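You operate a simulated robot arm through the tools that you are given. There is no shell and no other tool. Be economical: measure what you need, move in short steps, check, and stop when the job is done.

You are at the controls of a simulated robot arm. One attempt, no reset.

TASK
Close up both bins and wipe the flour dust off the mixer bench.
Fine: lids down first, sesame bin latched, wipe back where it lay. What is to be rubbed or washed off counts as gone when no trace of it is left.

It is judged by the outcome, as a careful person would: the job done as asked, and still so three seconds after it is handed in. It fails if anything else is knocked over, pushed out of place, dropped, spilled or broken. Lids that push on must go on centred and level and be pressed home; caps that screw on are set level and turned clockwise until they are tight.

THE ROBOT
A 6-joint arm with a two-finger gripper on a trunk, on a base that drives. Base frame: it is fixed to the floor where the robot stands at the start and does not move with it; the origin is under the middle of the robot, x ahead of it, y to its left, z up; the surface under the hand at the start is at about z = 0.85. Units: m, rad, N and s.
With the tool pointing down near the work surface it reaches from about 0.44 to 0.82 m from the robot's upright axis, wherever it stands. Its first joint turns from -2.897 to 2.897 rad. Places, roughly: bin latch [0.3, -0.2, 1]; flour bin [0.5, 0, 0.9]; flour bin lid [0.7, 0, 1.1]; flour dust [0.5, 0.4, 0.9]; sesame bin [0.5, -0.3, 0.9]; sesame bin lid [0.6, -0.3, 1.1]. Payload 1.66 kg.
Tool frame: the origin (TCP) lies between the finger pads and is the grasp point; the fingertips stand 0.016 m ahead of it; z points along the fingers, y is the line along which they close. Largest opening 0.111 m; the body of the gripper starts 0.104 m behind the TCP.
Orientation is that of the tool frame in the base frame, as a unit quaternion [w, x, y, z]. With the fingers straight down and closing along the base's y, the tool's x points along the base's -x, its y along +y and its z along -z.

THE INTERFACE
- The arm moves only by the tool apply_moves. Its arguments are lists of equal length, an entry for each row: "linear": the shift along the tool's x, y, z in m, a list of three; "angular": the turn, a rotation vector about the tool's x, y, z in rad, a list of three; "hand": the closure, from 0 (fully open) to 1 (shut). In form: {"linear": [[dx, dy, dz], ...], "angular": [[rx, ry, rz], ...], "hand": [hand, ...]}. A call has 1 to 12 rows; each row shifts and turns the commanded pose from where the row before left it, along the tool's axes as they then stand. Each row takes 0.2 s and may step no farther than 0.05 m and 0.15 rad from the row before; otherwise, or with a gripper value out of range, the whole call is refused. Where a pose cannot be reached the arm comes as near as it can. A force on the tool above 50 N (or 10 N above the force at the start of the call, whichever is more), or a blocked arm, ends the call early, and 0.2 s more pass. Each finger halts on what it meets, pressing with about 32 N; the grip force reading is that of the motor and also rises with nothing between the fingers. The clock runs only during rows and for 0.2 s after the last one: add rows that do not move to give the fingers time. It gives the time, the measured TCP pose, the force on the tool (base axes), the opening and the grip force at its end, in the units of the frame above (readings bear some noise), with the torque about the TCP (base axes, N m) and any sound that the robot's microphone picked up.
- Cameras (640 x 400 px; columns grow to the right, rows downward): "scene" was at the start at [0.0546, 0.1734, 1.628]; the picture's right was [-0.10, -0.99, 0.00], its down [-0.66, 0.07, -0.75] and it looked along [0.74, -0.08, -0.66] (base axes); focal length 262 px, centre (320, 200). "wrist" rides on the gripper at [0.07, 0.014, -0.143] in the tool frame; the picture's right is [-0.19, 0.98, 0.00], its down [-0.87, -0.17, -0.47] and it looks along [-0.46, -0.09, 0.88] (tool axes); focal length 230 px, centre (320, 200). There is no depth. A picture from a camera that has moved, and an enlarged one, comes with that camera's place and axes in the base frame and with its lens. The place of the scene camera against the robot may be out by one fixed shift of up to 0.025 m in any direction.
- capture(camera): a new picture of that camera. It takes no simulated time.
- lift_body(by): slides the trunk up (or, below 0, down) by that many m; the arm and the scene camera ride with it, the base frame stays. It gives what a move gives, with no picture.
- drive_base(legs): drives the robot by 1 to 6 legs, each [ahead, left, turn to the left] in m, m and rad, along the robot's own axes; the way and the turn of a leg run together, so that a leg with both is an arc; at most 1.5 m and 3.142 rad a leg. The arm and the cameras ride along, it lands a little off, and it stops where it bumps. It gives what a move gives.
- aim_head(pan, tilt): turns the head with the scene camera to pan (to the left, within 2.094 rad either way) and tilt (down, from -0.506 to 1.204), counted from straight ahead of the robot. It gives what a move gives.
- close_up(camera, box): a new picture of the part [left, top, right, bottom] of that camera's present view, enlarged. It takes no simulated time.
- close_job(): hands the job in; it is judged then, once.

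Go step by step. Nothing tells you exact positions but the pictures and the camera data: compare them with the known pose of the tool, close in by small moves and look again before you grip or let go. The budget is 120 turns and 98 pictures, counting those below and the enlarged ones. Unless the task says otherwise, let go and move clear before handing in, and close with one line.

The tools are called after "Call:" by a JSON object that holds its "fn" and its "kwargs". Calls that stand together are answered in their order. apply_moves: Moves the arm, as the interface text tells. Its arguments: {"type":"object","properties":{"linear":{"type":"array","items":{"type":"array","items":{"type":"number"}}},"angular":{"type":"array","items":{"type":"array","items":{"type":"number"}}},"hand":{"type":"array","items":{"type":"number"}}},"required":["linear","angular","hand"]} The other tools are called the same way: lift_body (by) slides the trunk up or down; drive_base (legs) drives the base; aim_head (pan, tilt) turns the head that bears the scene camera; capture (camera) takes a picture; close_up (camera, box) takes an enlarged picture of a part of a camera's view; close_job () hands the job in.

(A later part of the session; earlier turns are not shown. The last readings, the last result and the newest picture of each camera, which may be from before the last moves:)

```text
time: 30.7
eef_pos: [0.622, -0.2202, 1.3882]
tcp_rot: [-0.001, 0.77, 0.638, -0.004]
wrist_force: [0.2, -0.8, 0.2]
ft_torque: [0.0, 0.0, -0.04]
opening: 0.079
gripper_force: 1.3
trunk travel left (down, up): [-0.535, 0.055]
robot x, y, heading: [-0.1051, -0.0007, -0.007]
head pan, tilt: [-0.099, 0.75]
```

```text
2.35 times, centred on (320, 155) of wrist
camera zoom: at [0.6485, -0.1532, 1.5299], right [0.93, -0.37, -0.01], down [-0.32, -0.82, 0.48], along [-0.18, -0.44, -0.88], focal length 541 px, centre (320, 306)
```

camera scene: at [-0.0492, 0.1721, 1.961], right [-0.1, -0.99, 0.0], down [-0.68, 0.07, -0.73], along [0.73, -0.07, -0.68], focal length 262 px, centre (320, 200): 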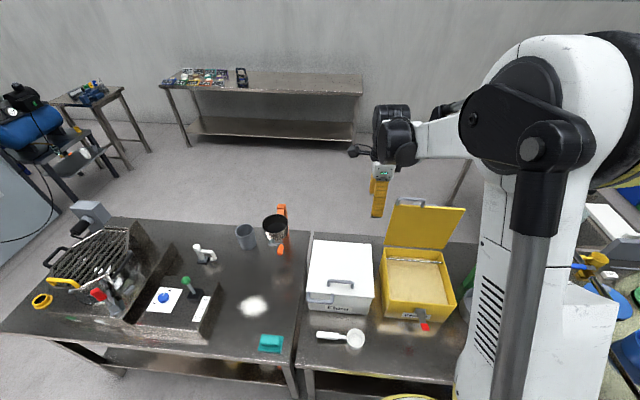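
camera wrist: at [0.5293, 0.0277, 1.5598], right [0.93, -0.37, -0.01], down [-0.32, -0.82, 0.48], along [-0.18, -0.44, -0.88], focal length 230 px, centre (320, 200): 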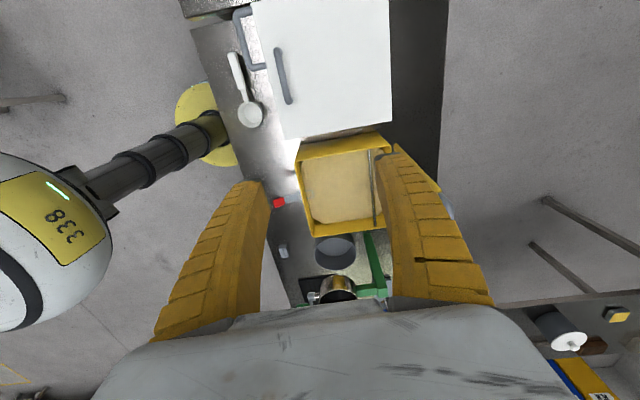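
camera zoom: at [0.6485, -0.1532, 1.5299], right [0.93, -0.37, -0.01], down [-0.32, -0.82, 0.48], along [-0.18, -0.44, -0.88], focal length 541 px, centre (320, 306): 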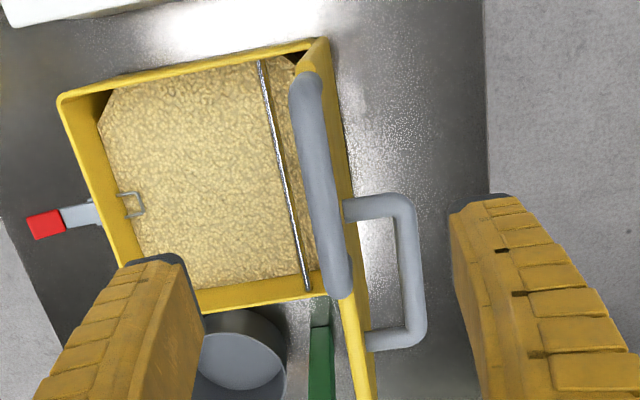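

A wire loop shows at the rim near the latch; looking closer before swinging the lid.

Call:
{"fn": "close_up", "kwargs": {"camera": "wrist", "box": [225, 115, 285, 175]}}

Call:
{"fn": "close_up", "kwargs": {"camera": "scene", "box": [385, 290, 445, 340]}}

```text
6.67 times, centred on (255, 145) of wrist
camera zoom: at [0.6485, -0.1532, 1.5299], right [0.93, -0.37, -0.01], down [-0.32, -0.82, 0.48], along [-0.18, -0.44, -0.88], focal length 1534 px, centre (753, 567)
```

zoom: 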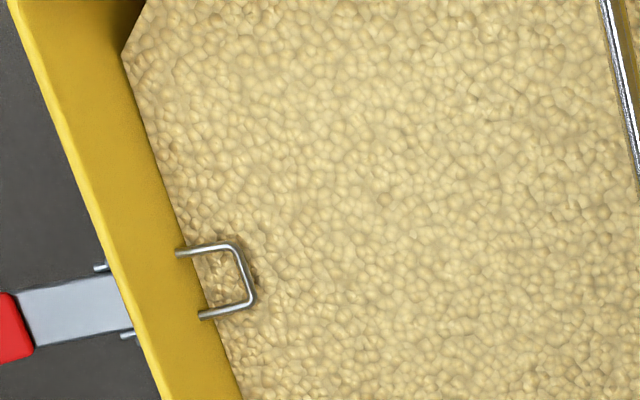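

```text
8.00 times, centred on (415, 315) of scene
camera zoom: at [-0.0507, 0.1729, 1.9611], right [-0.1, -0.99, 0.0], down [-0.68, 0.07, -0.73], along [0.73, -0.07, -0.68], focal length 2092 px, centre (-440, -720)
```

zoom: 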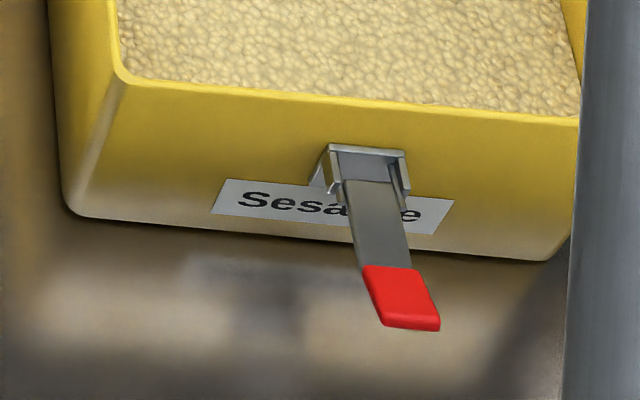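

The loop is part of the toggle latch and won't block the lid. The gripper is centred over the bar, so I'll lower with the trunk, cage the bar, then start the swing by backing the base.

Call:
{"fn": "lift_body", "kwargs": {"by": -0.103}}

Call:
{"fn": "apply_moves", "kwargs": {"linear": [[0, 0, 0], [0, 0, 0], [0, 0, 0]], "angular": [[0, 0, 0], [0, 0, 0], [0, 0, 0]], "hand": [0.6, 0.8, 0.8]}}

Call:
{"fn": "close_up", "kwargs": {"camera": "wrist", "box": [220, 70, 420, 240]}}

```text
time: 32.1
eef_pos: [0.6211, -0.2192, 1.2848]
tcp_rot: [-0.001, 0.77, 0.638, -0.004]
wrist_force: [-0.6, 0.0, 0.2]
ft_torque: [0.0, 0.02, 0.01]
opening: 0.0792
gripper_force: 0.7
trunk travel left (down, up): [-0.432, 0.158]
robot x, y, heading: [-0.1034, -0.0002, -0.002]
head pan, tilt: [-0.099, 0.75]
```

```text
time: 32.9
eef_pos: [0.6216, -0.2193, 1.285]
tcp_rot: [-0.001, 0.77, 0.638, -0.004]
wrist_force: [0.3, 0.6, 0.1]
ft_torque: [0.01, -0.02, 0.05]
opening: 0.025
gripper_force: 2.1
trunk travel left (down, up): [-0.432, 0.158]
robot x, y, heading: [-0.1055, -0.0004, -0.003]
head pan, tilt: [-0.099, 0.75]
```

```text
2.35 times, centred on (320, 155) of wrist
camera zoom: at [0.6487, -0.1526, 1.427], right [0.93, -0.37, -0.01], down [-0.32, -0.82, 0.48], along [-0.18, -0.44, -0.88], focal length 541 px, centre (320, 306)
```

zoom: 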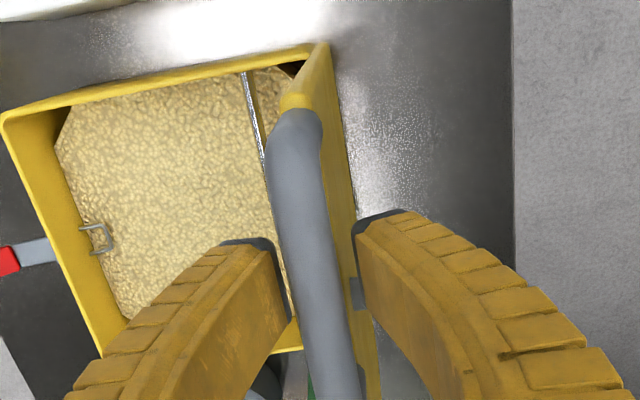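

Bar is caged. Driving back along the bin's depth direction starts the swing.

Call:
{"fn": "drive_base", "kwargs": {"legs": [[-0.0816, 0.0153, 0]]}}

Call:
{"fn": "close_up", "kwargs": {"camera": "wrist", "box": [220, 70, 420, 240]}}

```text
time: 34.0
eef_pos: [0.5382, -0.2044, 1.285]
tcp_rot: [-0.001, 0.77, 0.639, -0.004]
wrist_force: [-0.3, -0.3, 0.0]
ft_torque: [0.01, -0.01, 0.0]
opening: 0.0252
gripper_force: 2.1
trunk travel left (down, up): [-0.432, 0.158]
robot x, y, heading: [-0.1855, 0.0179, 0.002]
head pan, tilt: [-0.099, 0.75]
```

```text
2.35 times, centred on (320, 155) of wrist
camera zoom: at [0.5666, -0.1376, 1.4276], right [0.93, -0.37, -0.01], down [-0.32, -0.82, 0.48], along [-0.18, -0.44, -0.88], focal length 541 px, centre (320, 306)
```

zoom: 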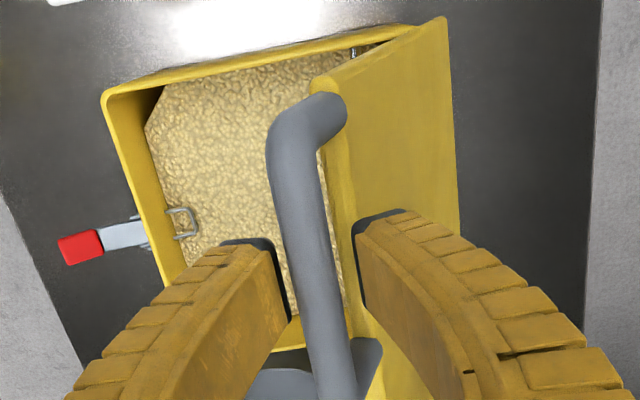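

The sesame lid follows. Continuing along its arc without tilt.

Call:
{"fn": "apply_moves", "kwargs": {"linear": [[0, -0.0294, 0.0153], [0, -0.0265, 0.0128], [0, -0.0252, 0.0154], [0, -0.0234, 0.0179], [0, -0.0216, 0.0201], [0, -0.0195, 0.0221], [0, 0, 0]], "angular": [[0, 0, 0], [0, 0, 0], [0, 0, 0], [0, 0, 0], [0, 0, 0], [0, 0, 0], [0, 0, 0]], "hand": [0.8, 0.8, 0.8, 0.8, 0.8, 0.8, 0.8]}}

Call:
{"fn": "close_up", "kwargs": {"camera": "wrist", "box": [220, 70, 420, 240]}}

```text
time: 35.6
eef_pos: [0.3955, -0.1783, 1.1804]
tcp_rot: [0.0, 0.77, 0.638, -0.004]
wrist_force: [3.1, 1.1, -2.4]
ft_torque: [0.01, 0.02, 0.04]
opening: 0.027
gripper_force: 3.6
trunk travel left (down, up): [-0.432, 0.158]
robot x, y, heading: [-0.1841, 0.014, -0.005]
head pan, tilt: [-0.099, 0.75]
```

```text
2.35 times, centred on (320, 155) of wrist
camera zoom: at [0.4234, -0.1112, 1.3226], right [0.93, -0.37, -0.01], down [-0.32, -0.82, 0.48], along [-0.18, -0.44, -0.88], focal length 541 px, centre (320, 306)
```

zoom: 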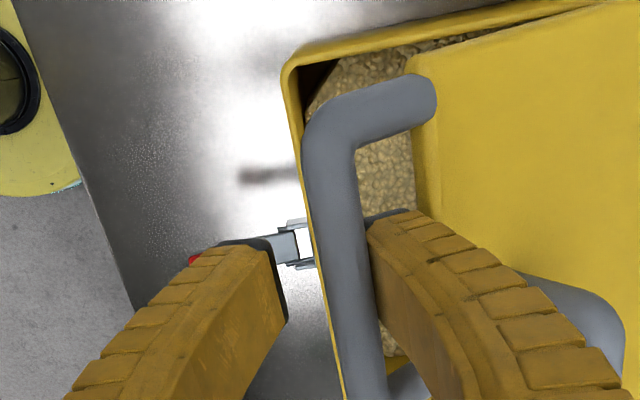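

Call:
{"fn": "apply_moves", "kwargs": {"linear": [[0, -0.014, 0.024], [0, -0.012, 0.0256], [0, -0.01, 0.0269], [0, 0, 0]], "angular": [[0, 0, 0], [0, 0, 0], [0, 0, 0], [0, 0, 0]], "hand": [0.8, 0.8, 0.8, 0.8]}}

Call:
{"fn": "close_up", "kwargs": {"camera": "wrist", "box": [220, 70, 420, 240]}}

```text
time: 36.6
eef_pos: [0.3589, -0.1734, 1.1068]
tcp_rot: [-0.001, 0.77, 0.638, -0.004]
wrist_force: [0.6, -0.5, -0.9]
ft_torque: [0.01, 0.0, 0.0]
opening: 0.0254
gripper_force: 2.4
trunk travel left (down, up): [-0.432, 0.158]
robot x, y, heading: [-0.1862, 0.0164, -0.006]
head pan, tilt: [-0.099, 0.75]
```

```text
2.35 times, centred on (320, 155) of wrist
camera zoom: at [0.3857, -0.1068, 1.2484], right [0.93, -0.37, -0.01], down [-0.32, -0.82, 0.48], along [-0.18, -0.44, -0.88], focal length 541 px, centre (320, 306)
```

zoom: 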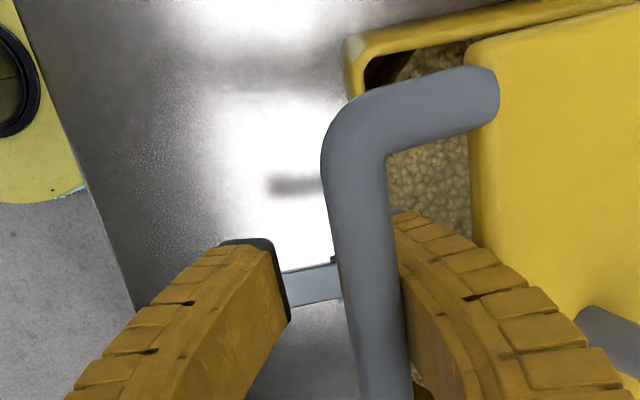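

The lid's hinge holds by friction and lags (about 60° down) with the bar above my fingers. I'll lift clear, close the fingers and press the lid down from above.

Call:
{"fn": "apply_moves", "kwargs": {"linear": [[0, 0, -0.03], [0, 0, -0.03], [0, 0, -0.03], [0, 0, 0], [0, 0.028, 0], [0, 0.028, 0]], "angular": [[0, 0, 0], [0, 0, 0], [0, 0, 0], [0, 0, 0], [0, 0, 0], [0, 0, 0]], "hand": [0.8, 0.8, 0.8, 1, 1, 1]}}

Call:
{"fn": "capture", "kwargs": {"camera": "wrist"}}

Call:
{"fn": "capture", "kwargs": {"camera": "scene"}}

```text
time: 37.1
eef_pos: [0.3709, -0.1762, 1.1524]
tcp_rot: [0.003, 0.771, 0.637, -0.003]
wrist_force: [34.5, -11.8, -30.4]
ft_torque: [0.5, 1.91, -0.07]
opening: 0.0465
gripper_force: 13.3
trunk travel left (down, up): [-0.432, 0.158]
robot x, y, heading: [-0.1898, 0.0176, -0.001]
head pan, tilt: [-0.099, 0.75]
stopped in row 2: the force on the tool passed its limit at 58 N (the readings are from after the stop); the commanded pose is now the measured one
```

```text
54 pictures are left
camera wrist: at [0.3981, -0.1089, 1.2939], right [0.93, -0.37, 0.0], down [-0.33, -0.82, 0.48], along [-0.18, -0.44, -0.88], focal length 230 px, centre (320, 200)
```

wrist: 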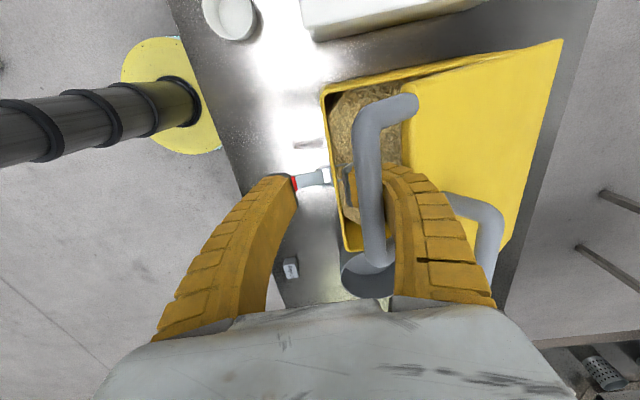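

```text
53 pictures are left
camera scene: at [-0.1218, 0.1853, 1.8576], right [-0.1, -0.99, 0.0], down [-0.68, 0.07, -0.73], along [0.72, -0.07, -0.69], focal length 262 px, centre (320, 200)
```

scene: 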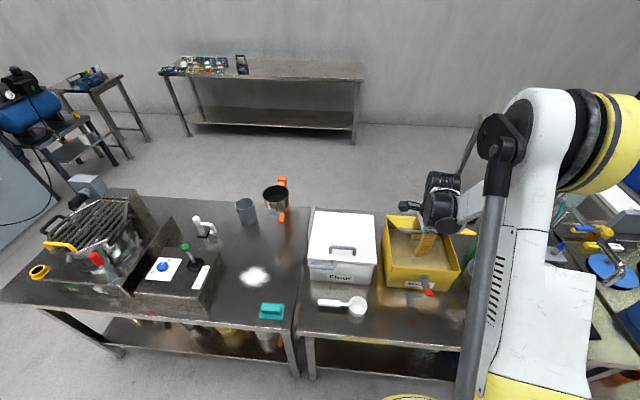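

The rear finger hooked under the lid edge. I'll go back down to the free pose and pull the bar further toward me before withdrawing.

Call:
{"fn": "apply_moves", "kwargs": {"linear": [[0, -0.006, 0.023], [0, -0.006, 0.022], [0, -0.008, 0.01], [0, -0.008, 0.012], [0, 0, 0]], "angular": [[0, 0, 0], [0, 0, 0], [0, 0, 0], [0, 0, 0], [0, 0, 0]], "hand": [0.75, 0.8, 0.8, 0.8, 0.8]}}

Call:
{"fn": "close_up", "kwargs": {"camera": "wrist", "box": [220, 70, 420, 240]}}

```text
time: 38.3
eef_pos: [0.3377, -0.1691, 1.0857]
tcp_rot: [0.002, 0.77, 0.638, -0.003]
wrist_force: [23.6, -8.3, -10.2]
ft_torque: [0.23, 0.87, -0.06]
opening: 0.041
gripper_force: 9.3
trunk travel left (down, up): [-0.432, 0.158]
robot x, y, heading: [-0.1829, 0.0182, -0.004]
head pan, tilt: [-0.099, 0.75]
```

```text
2.35 times, centred on (320, 155) of wrist
camera zoom: at [0.3649, -0.1022, 1.2283], right [0.93, -0.37, 0.0], down [-0.32, -0.82, 0.48], along [-0.18, -0.44, -0.88], focal length 541 px, centre (320, 306)
```

zoom: 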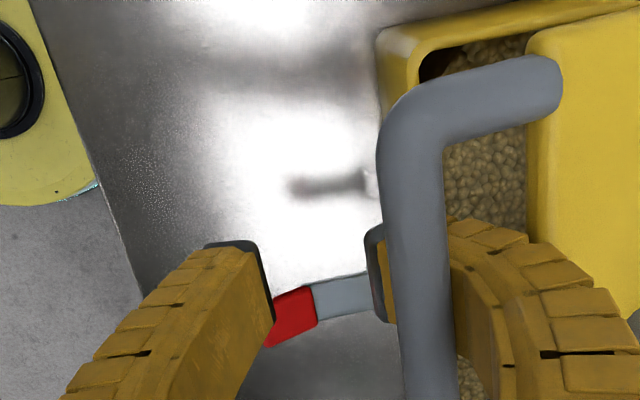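

The finger is jammed in the handle gap because it isn't square to the lid. I'll relieve the pull, tilt the tool normal to the lid and withdraw along the fingers.

Call:
{"fn": "apply_moves", "kwargs": {"linear": [[0, 0.008, -0.01], [0, 0.006, -0.006], [0, -0.003, 0], [0, -0.003, 0], [0, -0.003, 0], [0, -0.003, 0], [0, 0, 0]], "angular": [[0, 0, 0], [0, 0, 0], [0.1, 0, 0], [0.1, 0, 0], [0.1, 0, 0], [0.1, 0, 0], [0, 0, 0]], "hand": [0.78, 0.78, 0.78, 0.78, 0.78, 0.78, 0.78]}}

Call:
{"fn": "close_up", "kwargs": {"camera": "wrist", "box": [220, 70, 420, 240]}}

```text
time: 39.9
eef_pos: [0.3396, -0.1688, 1.105]
tcp_rot: [-0.151, 0.755, 0.625, -0.13]
wrist_force: [10.7, -2.2, -4.9]
ft_torque: [0.09, 0.24, 0.04]
opening: 0.0353
gripper_force: 5.3
trunk travel left (down, up): [-0.432, 0.158]
robot x, y, heading: [-0.1851, 0.0138, 0.001]
head pan, tilt: [-0.099, 0.75]
```

```text
2.35 times, centred on (320, 155) of wrist
camera zoom: at [0.4194, -0.1116, 1.2308], right [0.85, -0.36, -0.38], down [-0.13, -0.85, 0.51], along [-0.51, -0.38, -0.77], focal length 541 px, centre (320, 306)
```

zoom: 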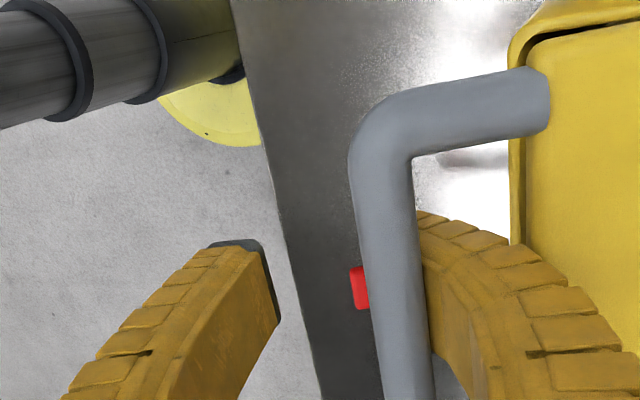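

Aligned and clear of the lid now. Withdrawing along the fingers.

Call:
{"fn": "apply_moves", "kwargs": {"linear": [[0, 0.007, 0], [0, 0, -0.02], [0, 0, -0.03], [0, 0, -0.04], [0, 0, 0]], "angular": [[0, 0, 0], [0, 0, 0], [0, 0, 0], [0, 0, 0], [0, 0, 0]], "hand": [0.78, 0.78, 0.78, 0.78, 0.78]}}

Call:
{"fn": "capture", "kwargs": {"camera": "wrist"}}

```text
time: 41.1
eef_pos: [0.3831, -0.1773, 1.1852]
tcp_rot: [-0.152, 0.755, 0.624, -0.13]
wrist_force: [14.3, -5.1, -15.2]
ft_torque: [0.1, 0.63, 0.0]
opening: 0.0395
gripper_force: 7.5
trunk travel left (down, up): [-0.432, 0.158]
robot x, y, heading: [-0.1823, 0.0155, -0.003]
head pan, tilt: [-0.099, 0.75]
```

```text
50 pictures are left
camera wrist: at [0.4644, -0.1206, 1.3102], right [0.85, -0.36, -0.38], down [-0.13, -0.85, 0.51], along [-0.51, -0.38, -0.77], focal length 230 px, centre (320, 200)
```

wrist: 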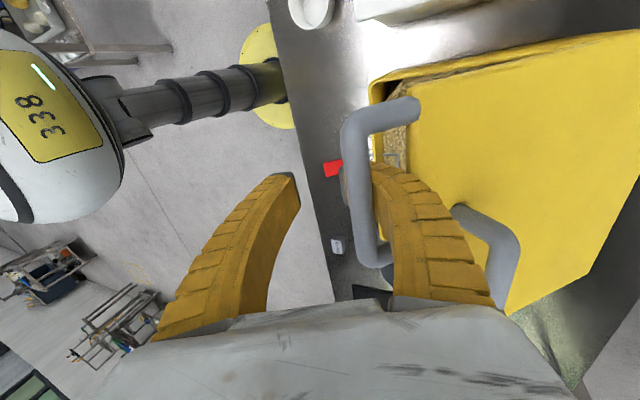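

The rear fingertip's bow still hooks under the bar. I'll open a bit, shift away from the bar and withdraw again in small steps.

Call:
{"fn": "apply_moves", "kwargs": {"linear": [[0, 0, 0.01], [0, 0.006, 0], [0, 0.004, 0], [0, 0, -0.015], [0, 0, -0.02]], "angular": [[0, 0, 0], [0, 0, 0], [0, 0, 0], [0, 0, 0], [0, 0, 0]], "hand": [0.6, 0.6, 0.6, 0.6, 0.6]}}

Call:
{"fn": "close_up", "kwargs": {"camera": "wrist", "box": [240, 70, 460, 270]}}

```text
time: 42.3
eef_pos: [0.4001, -0.1774, 1.2048]
tcp_rot: [-0.15, 0.755, 0.625, -0.129]
wrist_force: [-1.5, -0.3, -1.1]
ft_torque: [-0.01, 0.01, 0.0]
opening: 0.0466
gripper_force: 1.7
trunk travel left (down, up): [-0.432, 0.158]
robot x, y, heading: [-0.1862, 0.0133, -0.003]
head pan, tilt: [-0.099, 0.75]
```

```text
2.00 times, centred on (350, 170) of wrist
camera zoom: at [0.4789, -0.1216, 1.3311], right [0.85, -0.36, -0.38], down [-0.13, -0.85, 0.51], along [-0.51, -0.38, -0.77], focal length 460 px, centre (260, 260)
```

zoom: 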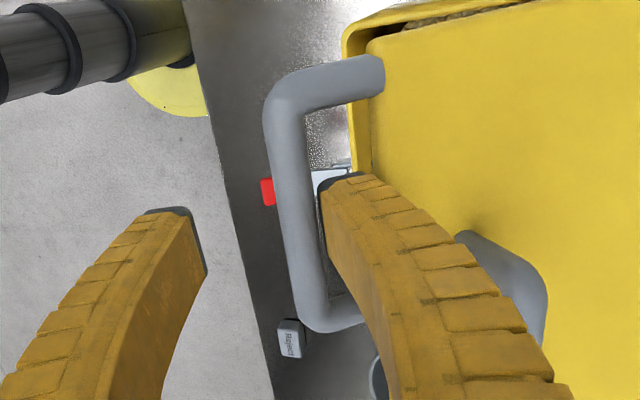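

Free now. Withdrawing further.

Call:
{"fn": "apply_moves", "kwargs": {"linear": [[0, 0.002, -0.03], [0, 0, -0.03], [0, 0, -0.02]], "angular": [[0, 0, 0], [0, 0, 0], [0, 0, 0]], "hand": [0.6, 0.6, 0.6]}}

Call:
{"fn": "capture", "kwargs": {"camera": "wrist"}}

```text
time: 43.1
eef_pos: [0.431, -0.1856, 1.2775]
tcp_rot: [-0.151, 0.756, 0.624, -0.129]
wrist_force: [0.8, -0.4, -0.2]
ft_torque: [0.01, 0.01, 0.0]
opening: 0.0466
gripper_force: 1.5
trunk travel left (down, up): [-0.432, 0.158]
robot x, y, heading: [-0.184, 0.0165, 0.0]
head pan, tilt: [-0.099, 0.75]
```

```text
48 pictures are left
camera wrist: at [0.5108, -0.1278, 1.404], right [0.85, -0.36, -0.38], down [-0.13, -0.85, 0.51], along [-0.51, -0.38, -0.77], focal length 230 px, centre (320, 200)
```

wrist: 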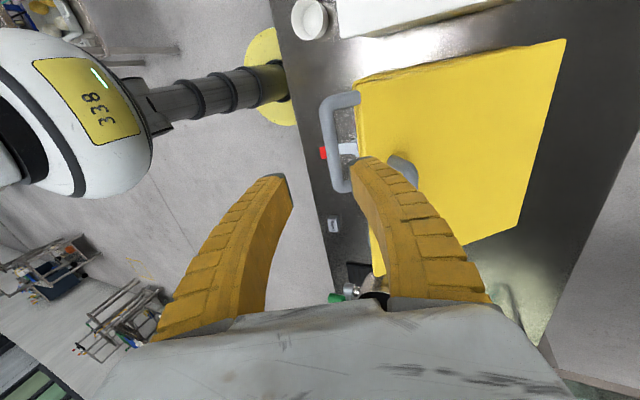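

Call:
{"fn": "close_up", "kwargs": {"camera": "scene", "box": [290, 180, 490, 320]}}

```text
2.86 times, centred on (390, 250) of scene
camera zoom: at [-0.1309, 0.1885, 1.858], right [-0.1, -0.99, 0.0], down [-0.68, 0.07, -0.73], along [0.73, -0.07, -0.68], focal length 747 px, centre (120, 57)
```

zoom: 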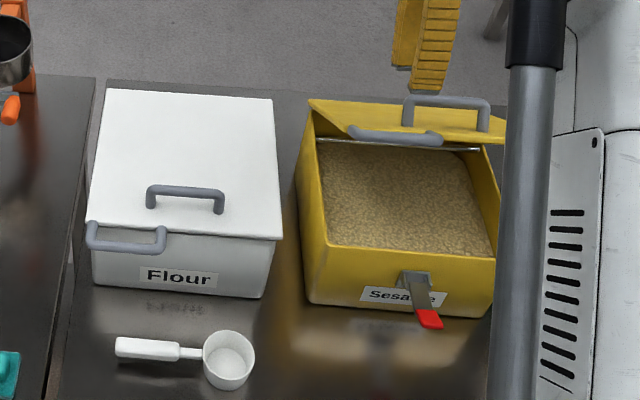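

The lid holds at about 45° by hinge friction. I'll close the fingers, straighten the tool and press it down from above, left of the top loop.

Call:
{"fn": "apply_moves", "kwargs": {"linear": [[0, 0.006, 0], [0, 0.006, 0], [0, 0.006, 0], [0, 0.006, 0], [0, 0, 0.04], [0, 0, 0.04], [0, 0, 0]], "angular": [[-0.1, 0, 0], [-0.1, 0, 0], [-0.1, 0, 0], [-0.1, 0, 0], [0, 0, 0], [0, 0, 0], [0, 0, 0]], "hand": [1, 1, 1, 1, 1, 1, 1]}}

Call:
{"fn": "capture", "kwargs": {"camera": "wrist"}}

```text
time: 44.7
eef_pos: [0.4531, -0.1894, 1.1924]
tcp_rot: [0.002, 0.77, 0.638, -0.002]
wrist_force: [-1.0, 0.5, -0.2]
ft_torque: [-0.03, -0.02, 0.0]
opening: 0.0001
gripper_force: 28.1
trunk travel left (down, up): [-0.432, 0.158]
robot x, y, heading: [-0.1834, 0.016, -0.003]
head pan, tilt: [-0.099, 0.75]
```

```text
46 pictures are left
camera wrist: at [0.4791, -0.1224, 1.3347], right [0.93, -0.37, 0.0], down [-0.33, -0.82, 0.48], along [-0.18, -0.44, -0.88], focal length 230 px, centre (320, 200)
```

wrist: 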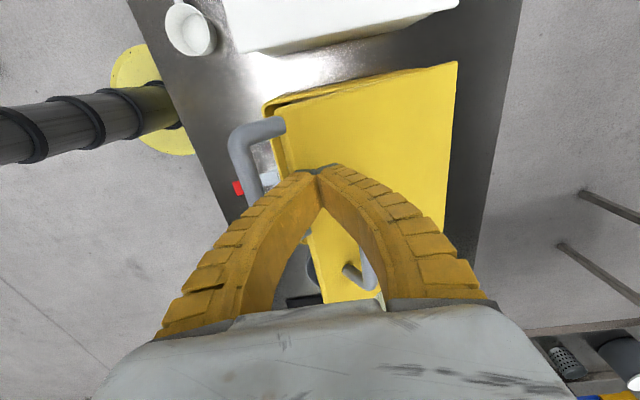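

Call:
{"fn": "apply_moves", "kwargs": {"linear": [[0, 0, 0.042], [0, -0.013, 0.0205], [0, -0.011, 0.019], [0, -0.009, 0.02], [0, -0.007, 0.021], [0, -0.005, 0.0215], [0, -0.0026, 0.018]], "angular": [[0, 0, 0], [0, 0, 0], [0, 0, 0], [0, 0, 0], [0, 0, 0], [0, 0, 0], [0, 0, 0]], "hand": [1, 1, 1, 1, 1, 1, 1]}}

Call:
{"fn": "capture", "kwargs": {"camera": "wrist"}}

```text
time: 46.3
eef_pos: [0.4074, -0.1819, 1.0307]
tcp_rot: [0.002, 0.77, 0.637, -0.003]
wrist_force: [0.8, -1.0, 0.7]
ft_torque: [-0.02, 0.0, 0.01]
opening: 0.0001
gripper_force: 28.8
trunk travel left (down, up): [-0.432, 0.158]
robot x, y, heading: [-0.1846, 0.0163, 0.0]
head pan, tilt: [-0.099, 0.75]
```

```text
45 pictures are left
camera wrist: at [0.4331, -0.1167, 1.1725], right [0.93, -0.37, 0.0], down [-0.33, -0.82, 0.48], along [-0.18, -0.44, -0.88], focal length 230 px, centre (320, 200)
```

wrist: 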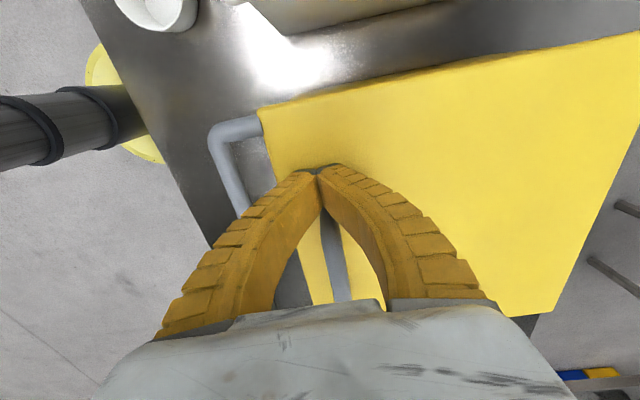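

The lid is down. Pressing gently to confirm it seats.

Call:
{"fn": "apply_moves", "kwargs": {"linear": [[0, 0, 0.008], [0, 0, 0.006], [0, 0, 0.004], [0, 0, 0]], "angular": [[0, 0, 0], [0, 0, 0], [0, 0, 0], [0, 0, 0]], "hand": [1, 1, 1, 1]}}

Call:
{"fn": "close_up", "kwargs": {"camera": "scene", "box": [290, 180, 490, 320]}}

```text
time: 47.3
eef_pos: [0.4049, -0.1834, 1.014]
tcp_rot: [0.003, 0.771, 0.637, -0.002]
wrist_force: [6.3, -7.4, 34.2]
ft_torque: [0.16, 0.04, -0.07]
opening: 0.0059
gripper_force: 27.0
trunk travel left (down, up): [-0.432, 0.158]
robot x, y, heading: [-0.1876, 0.013, -0.0]
head pan, tilt: [-0.099, 0.75]
```

```text
2.86 times, centred on (390, 250) of scene
camera zoom: at [-0.1333, 0.1882, 1.8582], right [-0.1, -0.99, 0.0], down [-0.68, 0.07, -0.73], along [0.73, -0.07, -0.68], focal length 747 px, centre (120, 57)
```

zoom: 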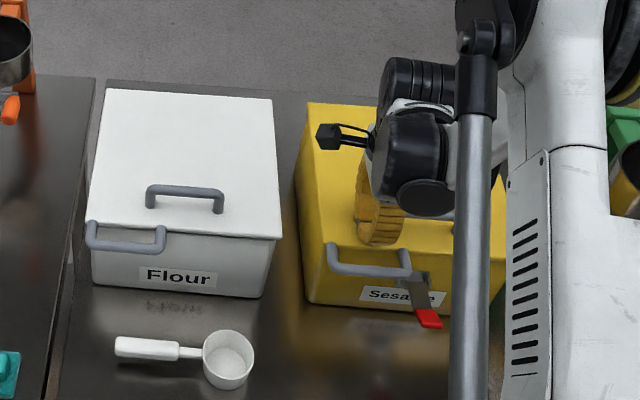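

Sesame lid is seated. Raising and looking at the latch with the wrist camera.

Call:
{"fn": "apply_moves", "kwargs": {"linear": [[0, 0, -0.04], [0, 0, -0.04], [0, -0.03, -0.04], [0.02, -0.03, -0.02]], "angular": [[0, 0, 0], [0, 0, 0], [0, 0, 0], [0, 0, 0]], "hand": [1, 1, 1, 1]}}

Call:
{"fn": "capture", "kwargs": {"camera": "wrist"}}

Call:
{"fn": "close_up", "kwargs": {"camera": "scene", "box": [370, 240, 470, 310]}}

```text
time: 48.3
eef_pos: [0.35, -0.15, 1.1527]
tcp_rot: [0.002, 0.77, 0.638, -0.002]
wrist_force: [-0.1, -0.8, 0.3]
ft_torque: [0.02, -0.01, 0.0]
opening: 0.0004
gripper_force: 27.9
trunk travel left (down, up): [-0.432, 0.158]
robot x, y, heading: [-0.1842, 0.0155, -0.004]
head pan, tilt: [-0.099, 0.75]
```

```text
43 pictures are left
camera wrist: at [0.3764, -0.0834, 1.2955], right [0.93, -0.37, 0.0], down [-0.33, -0.82, 0.48], along [-0.18, -0.45, -0.88], focal length 230 px, centre (320, 200)
```

wrist: 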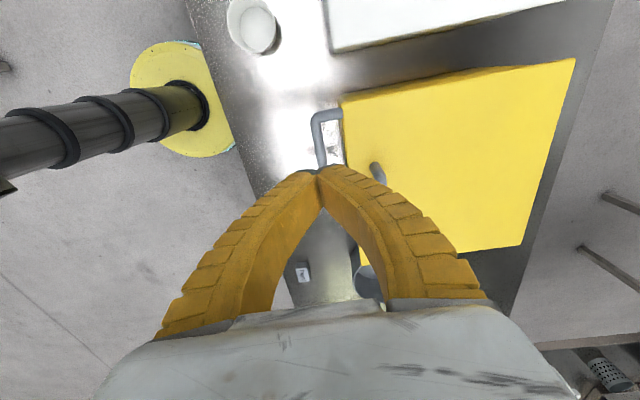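

```text
5.71 times, centred on (420, 275) of scene
camera zoom: at [-0.1314, 0.1899, 1.8579], right [-0.1, -0.99, 0.0], down [-0.68, 0.07, -0.73], along [0.73, -0.07, -0.68], focal length 1494 px, centre (-251, -229)
```

zoom: 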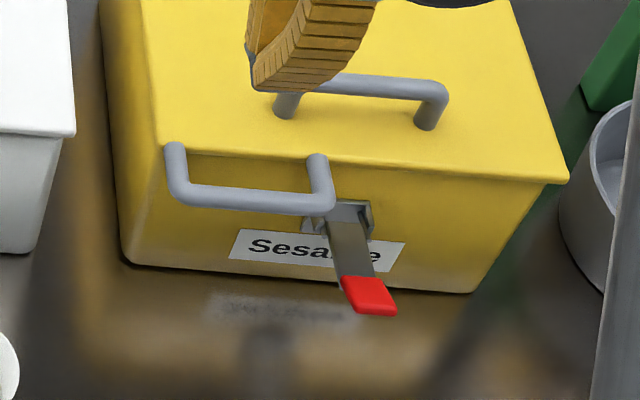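

The lever stands about horizontal at z≈0.952, with its red tip at about (0.2855, -0.229) and the pivot near the wall. Its wire loop would rise over the lid edge as the lever swings down. I'll back off and tilt the tool so I can push it down and against the wall without touching the lid.

Call:
{"fn": "drive_base", "kwargs": {"legs": [[-0.09, 0, 0]]}}

Call:
{"fn": "apply_moves", "kwargs": {"linear": [[0, 0, 0], [0, 0, 0], [0, 0, 0], [0, 0, 0], [0, 0, 0], [0, 0, 0], [0, 0, 0]], "angular": [[-0.1, 0, 0], [-0.1, 0, 0], [-0.1, 0, 0], [-0.1, 0, 0], [-0.1, 0, 0], [-0.1, 0, 0], [-0.1, 0, 0]], "hand": [1, 1, 1, 1, 1, 1, 1]}}

```text
time: 49.5
eef_pos: [0.2604, -0.1515, 1.1534]
tcp_rot: [0.002, 0.771, 0.637, -0.002]
wrist_force: [0.0, 0.2, 1.2]
ft_torque: [0.0, -0.03, 0.0]
opening: 0.0002
gripper_force: 28.6
trunk travel left (down, up): [-0.432, 0.158]
robot x, y, heading: [-0.2711, 0.016, -0.004]
head pan, tilt: [-0.099, 0.75]
```

```text
time: 51.0
eef_pos: [0.2969, -0.1654, 1.2001]
tcp_rot: [0.266, 0.723, 0.6, 0.216]
wrist_force: [0.7, 0.6, 0.3]
ft_torque: [0.01, -0.02, 0.03]
opening: 0.0003
gripper_force: 28.3
out of reach, approached as far as the arm can: row 5, 6, 7
trunk travel left (down, up): [-0.432, 0.158]
robot x, y, heading: [-0.2789, 0.0138, -0.003]
head pan, tilt: [-0.099, 0.75]
```

Call:
{"fn": "apply_moves", "kwargs": {"linear": [[-0.0388, 0, 0], [-0.0388, 0, 0], [0, 0, 0]], "angular": [[0, 0, 0], [0, 0, 0], [0, 0, 0]], "hand": [1, 1, 1]}}

Call:
{"fn": "lift_body", "kwargs": {"by": -0.17}}

Call:
{"fn": "capture", "kwargs": {"camera": "wrist"}}

Call:
{"fn": "capture", "kwargs": {"camera": "scene"}}

```text
time: 51.9
eef_pos: [0.2817, -0.2403, 1.201]
tcp_rot: [0.266, 0.723, 0.6, 0.216]
wrist_force: [0.5, 0.8, 0.6]
ft_torque: [-0.01, 0.02, -0.01]
opening: 0.0
gripper_force: 28.4
trunk travel left (down, up): [-0.432, 0.158]
robot x, y, heading: [-0.2728, 0.0167, -0.004]
head pan, tilt: [-0.099, 0.75]
```

```text
time: 53.8
eef_pos: [0.2798, -0.2402, 1.0301]
tcp_rot: [0.267, 0.723, 0.599, 0.216]
wrist_force: [0.6, 0.1, 0.7]
ft_torque: [-0.06, 0.0, -0.01]
opening: 0.0003
gripper_force: 28.3
trunk travel left (down, up): [-0.262, 0.328]
robot x, y, heading: [-0.2753, 0.0146, -0.003]
head pan, tilt: [-0.099, 0.75]
```

```text
41 pictures are left
camera wrist: at [0.2142, -0.156, 1.1469], right [0.7, -0.32, 0.63], down [-0.59, -0.77, 0.26], along [0.4, -0.55, -0.73], focal length 230 px, centre (320, 200)
```

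wrist: 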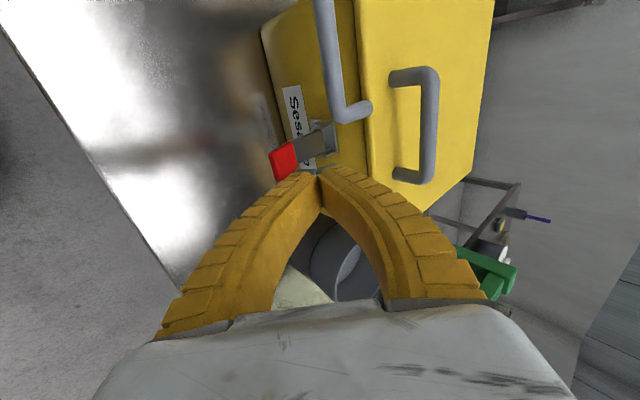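

```text
40 pictures are left
camera scene: at [-0.2212, 0.1884, 1.6881], right [-0.1, -0.99, 0.0], down [-0.68, 0.07, -0.73], along [0.73, -0.07, -0.68], focal length 262 px, centre (320, 200)
```

scene: 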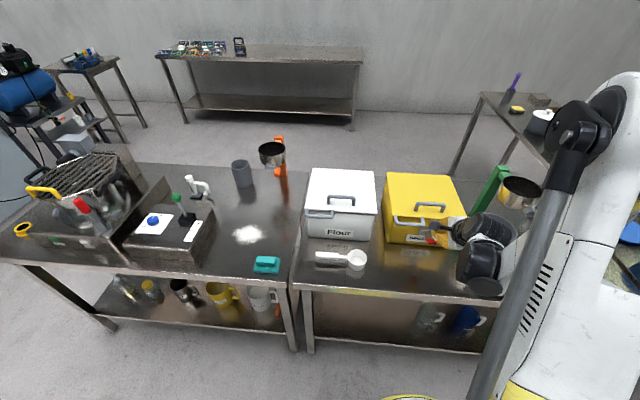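

Call:
{"fn": "close_up", "kwargs": {"camera": "wrist", "box": [250, 90, 390, 220]}}

```text
3.08 times, centred on (320, 155) of wrist
camera zoom: at [0.2142, -0.156, 1.1469], right [0.7, -0.32, 0.63], down [-0.59, -0.77, 0.26], along [0.4, -0.55, -0.73], focal length 708 px, centre (320, 338)
```

zoom: 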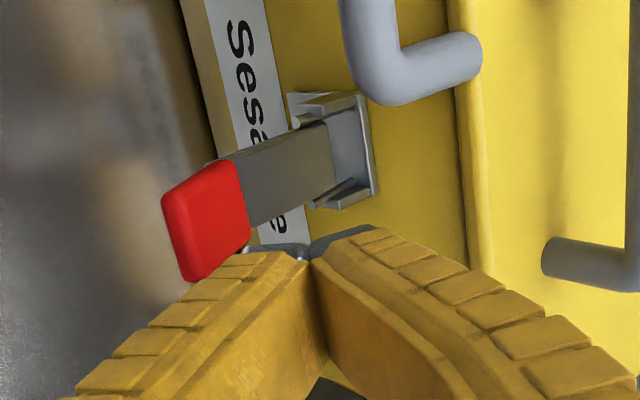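

The tip is at about (0.292, -0.231, 0.965), right under my fingertip. Lowering onto it and starting the push.

Call:
{"fn": "apply_moves", "kwargs": {"linear": [[0.003, -0.0155, 0.0184], [0, -0.0154, 0.0183], [0, -0.0084, 0.0138], [0, -0.0043, 0.0161], [0, 0, 0]], "angular": [[0, 0, 0], [0, 0, 0], [0, 0, 0], [0, 0, 0], [0, 0, 0]], "hand": [1, 1, 1, 1, 1]}}

Call:
{"fn": "close_up", "kwargs": {"camera": "wrist", "box": [250, 90, 390, 220]}}

```text
time: 55.0
eef_pos: [0.313, -0.254, 0.9751]
tcp_rot: [0.265, 0.724, 0.6, 0.215]
wrist_force: [1.8, -0.4, 1.3]
ft_torque: [-0.01, 0.01, -0.02]
opening: 0.0001
gripper_force: 28.4
out of reach, approached as far as the arm can: row 1, 2, 3, 4
trunk travel left (down, up): [-0.262, 0.328]
robot x, y, heading: [-0.2806, 0.0139, -0.005]
head pan, tilt: [-0.099, 0.75]
```

```text
3.08 times, centred on (320, 155) of wrist
camera zoom: at [0.2468, -0.17, 1.0942], right [0.7, -0.32, 0.63], down [-0.59, -0.77, 0.26], along [0.4, -0.55, -0.73], focal length 708 px, centre (320, 338)
```

zoom: 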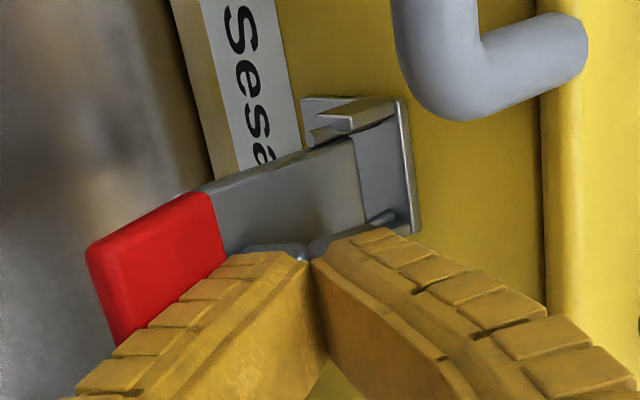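

The arm ran into its inner limit and drifted forward. I'll raise, back the base further and realign.

Call:
{"fn": "lift_body", "kwargs": {"by": 0.06}}

Call:
{"fn": "drive_base", "kwargs": {"legs": [[-0.1, 0, 0]]}}

Call:
{"fn": "apply_moves", "kwargs": {"linear": [[0, 0.017, 0.0142], [0, 0.017, 0.0142]], "angular": [[0, 0, 0], [0, 0, 0]], "hand": [1, 1]}}

```text
time: 56.0
eef_pos: [0.3128, -0.2548, 1.0368]
tcp_rot: [0.266, 0.724, 0.6, 0.215]
wrist_force: [0.5, 0.5, -0.3]
ft_torque: [0.0, 0.0, 0.01]
opening: 0.0003
gripper_force: 28.4
trunk travel left (down, up): [-0.322, 0.268]
robot x, y, heading: [-0.2723, 0.0166, -0.002]
head pan, tilt: [-0.099, 0.75]
```

```text
time: 57.1
eef_pos: [0.2136, -0.2545, 1.0375]
tcp_rot: [0.266, 0.723, 0.6, 0.216]
wrist_force: [-1.4, -0.2, 0.2]
ft_torque: [-0.02, -0.03, 0.04]
opening: 0.0003
gripper_force: 29.0
trunk travel left (down, up): [-0.322, 0.268]
robot x, y, heading: [-0.3721, 0.0136, -0.006]
head pan, tilt: [-0.099, 0.75]
```

```text
time: 57.7
eef_pos: [0.2608, -0.2629, 1.0364]
tcp_rot: [0.265, 0.724, 0.6, 0.215]
wrist_force: [-0.5, 0.0, -0.7]
ft_torque: [0.04, -0.01, -0.01]
opening: 0.0002
gripper_force: 28.9
trunk travel left (down, up): [-0.322, 0.268]
robot x, y, heading: [-0.37, 0.0139, -0.006]
head pan, tilt: [-0.099, 0.75]
```

Call:
{"fn": "apply_moves", "kwargs": {"linear": [[0.03, 0.0099, 0.0084], [0, -0.0155, 0.0184], [0, -0.0145, 0.0172], [0, 0, 0]], "angular": [[0, 0, 0], [0, 0, 0], [0, 0, 0], [0, 0, 0]], "hand": [1, 1, 1, 1]}}

Call:
{"fn": "close_up", "kwargs": {"camera": "wrist", "box": [250, 90, 390, 220]}}

```text
time: 58.7
eef_pos: [0.2767, -0.2377, 0.9886]
tcp_rot: [0.265, 0.724, 0.599, 0.214]
wrist_force: [0.0, 0.0, 1.3]
ft_torque: [0.01, 0.0, 0.02]
opening: 0.0001
gripper_force: 28.9
trunk travel left (down, up): [-0.322, 0.268]
robot x, y, heading: [-0.3782, 0.0161, -0.002]
head pan, tilt: [-0.099, 0.75]
```

```text
3.08 times, centred on (320, 155) of wrist
camera zoom: at [0.2087, -0.153, 1.1058], right [0.7, -0.32, 0.63], down [-0.59, -0.77, 0.26], along [0.4, -0.55, -0.73], focal length 708 px, centre (320, 338)
```

zoom: 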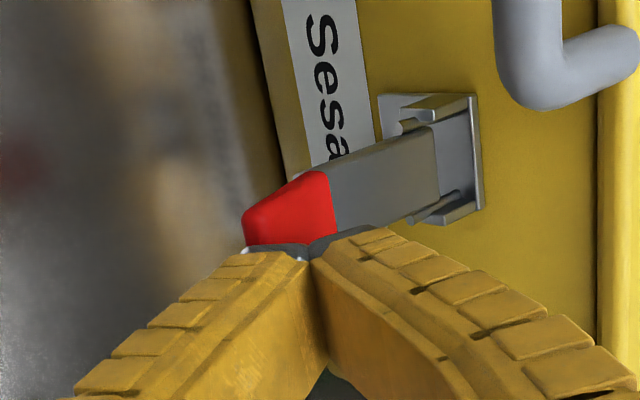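

The fingertip is right at the red tip. Pushing down along its arc.

Call:
{"fn": "apply_moves", "kwargs": {"linear": [[0, -0.0045, 0.0054], [0, -0.0084, 0.0138], [0, -0.0043, 0.0161], [0, 0, 0]], "angular": [[0, 0, 0], [0, 0, 0], [0, 0, 0], [0, 0, 0]], "hand": [1, 1, 1, 1]}}

Call:
{"fn": "close_up", "kwargs": {"camera": "wrist", "box": [250, 90, 390, 220]}}

```text
time: 59.7
eef_pos: [0.2854, -0.2387, 0.9511]
tcp_rot: [0.266, 0.723, 0.6, 0.216]
wrist_force: [0.5, -0.3, 0.7]
ft_torque: [0.03, 0.0, 0.0]
opening: 0.0001
gripper_force: 28.3
trunk travel left (down, up): [-0.322, 0.268]
robot x, y, heading: [-0.3731, 0.0157, -0.003]
head pan, tilt: [-0.099, 0.75]
```

```text
3.08 times, centred on (320, 155) of wrist
camera zoom: at [0.2191, -0.1542, 1.0692], right [0.7, -0.32, 0.63], down [-0.59, -0.77, 0.26], along [0.4, -0.55, -0.73], focal length 708 px, centre (320, 338)
```

zoom: 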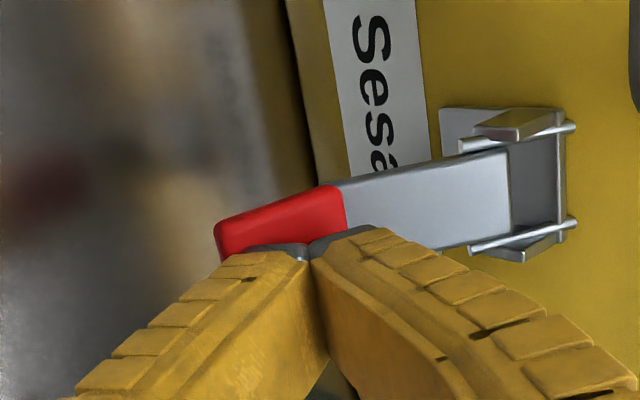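

The lever swings down freely. Continuing.

Call:
{"fn": "apply_moves", "kwargs": {"linear": [[0, -0.003, 0.0164], [0, 0.003, 0.0164], [0, 0.0057, 0.0152], [0, 0, 0]], "angular": [[0, 0, 0], [0, 0, 0], [0, 0, 0], [0, 0, 0]], "hand": [1, 1, 1, 1]}}

Call:
{"fn": "close_up", "kwargs": {"camera": "wrist", "box": [250, 70, 410, 220]}}

```text
time: 60.7
eef_pos: [0.3213, -0.2446, 0.9187]
tcp_rot: [0.265, 0.724, 0.599, 0.215]
wrist_force: [0.0, -0.1, -0.3]
ft_torque: [0.0, 0.0, -0.01]
opening: 0.0001
gripper_force: 28.6
trunk travel left (down, up): [-0.322, 0.268]
robot x, y, heading: [-0.3718, 0.0161, -0.006]
head pan, tilt: [-0.099, 0.75]
```

```text
2.67 times, centred on (330, 145) of wrist
camera zoom: at [0.2545, -0.1613, 1.0366], right [0.7, -0.32, 0.63], down [-0.59, -0.77, 0.26], along [0.4, -0.55, -0.73], focal length 614 px, centre (293, 347)
```

zoom: 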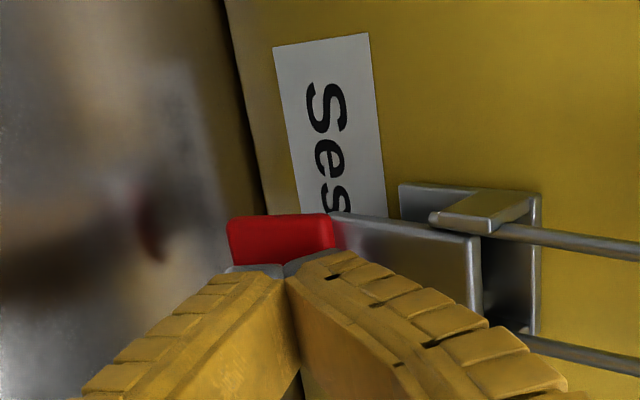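

The wire loop has swung up. Pressing the lever on home against the wall.

Call:
{"fn": "apply_moves", "kwargs": {"linear": [[0, 0.0042, 0.0075], [0, 0.0048, 0.007], [0, 0.005, 0.006], [0, 0, 0]], "angular": [[0, 0, 0], [0, 0, 0], [0, 0, 0], [0, 0, 0]], "hand": [1, 1, 1, 1]}}

Call:
{"fn": "close_up", "kwargs": {"camera": "wrist", "box": [250, 70, 410, 220]}}

```text
time: 61.4
eef_pos: [0.3328, -0.249, 0.9137]
tcp_rot: [0.262, 0.725, 0.601, 0.212]
wrist_force: [-26.7, 8.8, 9.9]
ft_torque: [-0.12, -0.36, -0.03]
opening: 0.0037
gripper_force: 27.9
trunk travel left (down, up): [-0.322, 0.268]
robot x, y, heading: [-0.3746, 0.0164, -0.004]
head pan, tilt: [-0.099, 0.75]
stopped in row 3: the force on the tool passed its limit at 59 N (the readings are from after the stop); the commanded pose is now the measured one
```

```text
2.67 times, centred on (330, 145) of wrist
camera zoom: at [0.2669, -0.1636, 1.0321], right [0.71, -0.33, 0.63], down [-0.58, -0.77, 0.26], along [0.39, -0.55, -0.73], focal length 614 px, centre (293, 347)
```

zoom: 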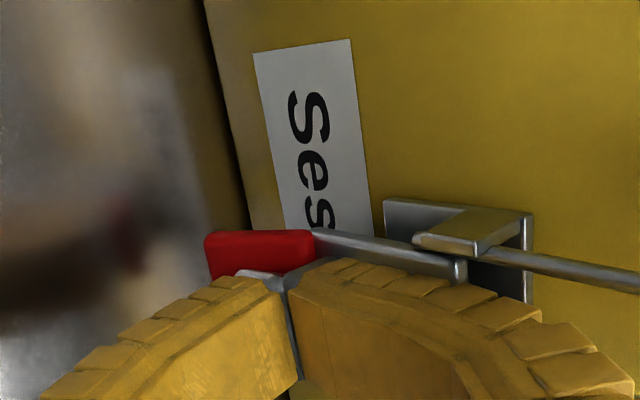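

The lever hit a firm stop. Backing off to inspect.

Call:
{"fn": "apply_moves", "kwargs": {"linear": [[0, -0.008, -0.006], [0, -0.02, -0.02], [0, -0.02, -0.03], [0, 0, -0.04]], "angular": [[0, 0, 0], [0, 0, 0], [0, 0, 0], [0, 0, 0]], "hand": [1, 1, 1, 1]}}

Call:
{"fn": "close_up", "kwargs": {"camera": "wrist", "box": [220, 30, 420, 200]}}

Call:
{"fn": "close_up", "kwargs": {"camera": "scene", "box": [280, 130, 500, 290]}}

```text
time: 62.4
eef_pos: [0.2673, -0.2419, 0.9704]
tcp_rot: [0.261, 0.725, 0.601, 0.214]
wrist_force: [-0.6, -0.3, -0.2]
ft_torque: [0.0, -0.05, 0.0]
opening: 0.0
gripper_force: 28.5
out of reach, approached as far as the arm can: row 3, 4
trunk travel left (down, up): [-0.322, 0.268]
robot x, y, heading: [-0.3751, 0.017, -0.003]
head pan, tilt: [-0.099, 0.75]
```

```text
2.35 times, centred on (320, 115) of wrist
camera zoom: at [0.2021, -0.1585, 1.0883], right [0.71, -0.33, 0.62], down [-0.58, -0.77, 0.26], along [0.39, -0.55, -0.74], focal length 541 px, centre (320, 400)
```

zoom: 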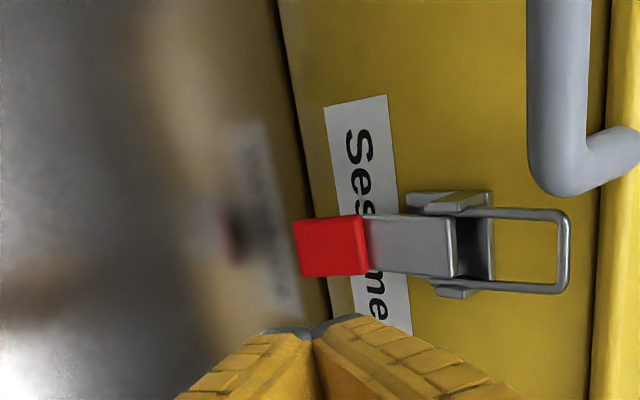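

```text
2.50 times, centred on (390, 210) of scene
camera zoom: at [-0.321, 0.1894, 1.7481], right [-0.1, -0.99, 0.0], down [-0.68, 0.07, -0.73], along [0.73, -0.08, -0.68], focal length 654 px, centre (145, 175)
```

zoom: 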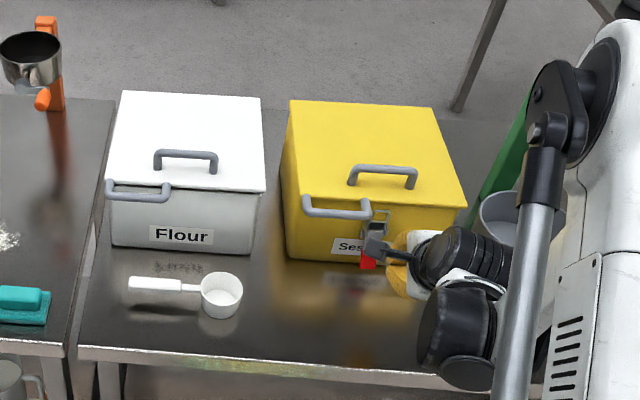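

The latch is home (lever flat, loop over the lid edge) and the bins haven't moved. I'll raise, straighten the tool and drive forward to press the flour lid as a check.

Call:
{"fn": "lift_body", "kwargs": {"by": 0.22}}

Call:
{"fn": "apply_moves", "kwargs": {"linear": [[0, 0, 0], [0, 0, 0], [0, 0, 0], [0, 0, 0], [0, 0, 0], [0, 0, 0], [0, 0, 0], [0.04, 0, 0], [0.04, 0, 0], [0.04, 0, 0], [0.04, 0, 0]], "angular": [[0.1, 0, 0], [0.1, 0, 0], [0.1, 0, 0], [0.1, 0, 0], [0.1, 0, 0], [0.1, 0, 0], [0.1, 0, 0], [0, 0, 0], [0, 0, 0], [0, 0, 0], [0, 0, 0]], "hand": [1, 1, 1, 1, 1, 1, 1, 1, 1, 1, 1]}}

Call:
{"fn": "drive_base", "kwargs": {"legs": [[0.25, 0, 0]]}}

Call:
{"fn": "capture", "kwargs": {"camera": "scene"}}

```text
time: 64.8
eef_pos: [0.269, -0.2437, 1.1891]
tcp_rot: [0.26, 0.725, 0.601, 0.212]
wrist_force: [0.2, 0.0, -0.3]
ft_torque: [0.02, -0.03, 0.04]
opening: 0.0
gripper_force: 28.3
trunk travel left (down, up): [-0.542, 0.048]
robot x, y, heading: [-0.3708, 0.0142, -0.006]
head pan, tilt: [-0.099, 0.75]
```

```text
time: 67.2
eef_pos: [0.3008, -0.0848, 1.1887]
tcp_rot: [-0.004, 0.771, 0.637, -0.007]
wrist_force: [-0.4, 1.3, -0.2]
ft_torque: [-0.02, 0.0, 0.0]
opening: 0.0
gripper_force: 28.5
trunk travel left (down, up): [-0.542, 0.048]
robot x, y, heading: [-0.3736, 0.0151, -0.004]
head pan, tilt: [-0.099, 0.75]
```

```text
time: 69.0
eef_pos: [0.5486, -0.0861, 1.1891]
tcp_rot: [-0.005, 0.77, 0.638, -0.007]
wrist_force: [0.5, -0.2, -0.2]
ft_torque: [0.01, 0.0, 0.02]
opening: 0.0
gripper_force: 28.7
trunk travel left (down, up): [-0.542, 0.048]
robot x, y, heading: [-0.1278, 0.0135, -0.003]
head pan, tilt: [-0.099, 0.75]
```

```text
31 pictures are left
camera scene: at [-0.0721, 0.1881, 1.968], right [-0.1, -0.99, 0.0], down [-0.68, 0.07, -0.73], along [0.73, -0.07, -0.68], focal length 262 px, centre (320, 200)
```

scene: 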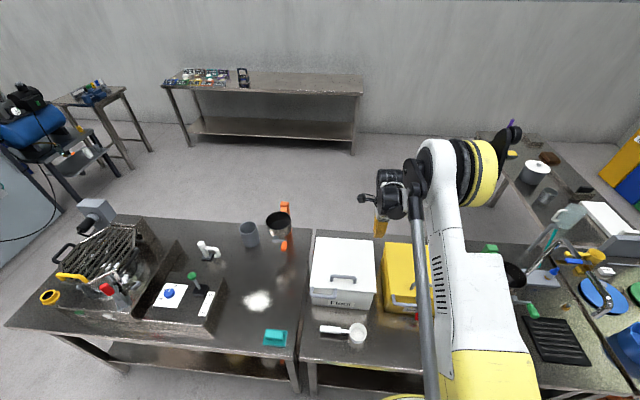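

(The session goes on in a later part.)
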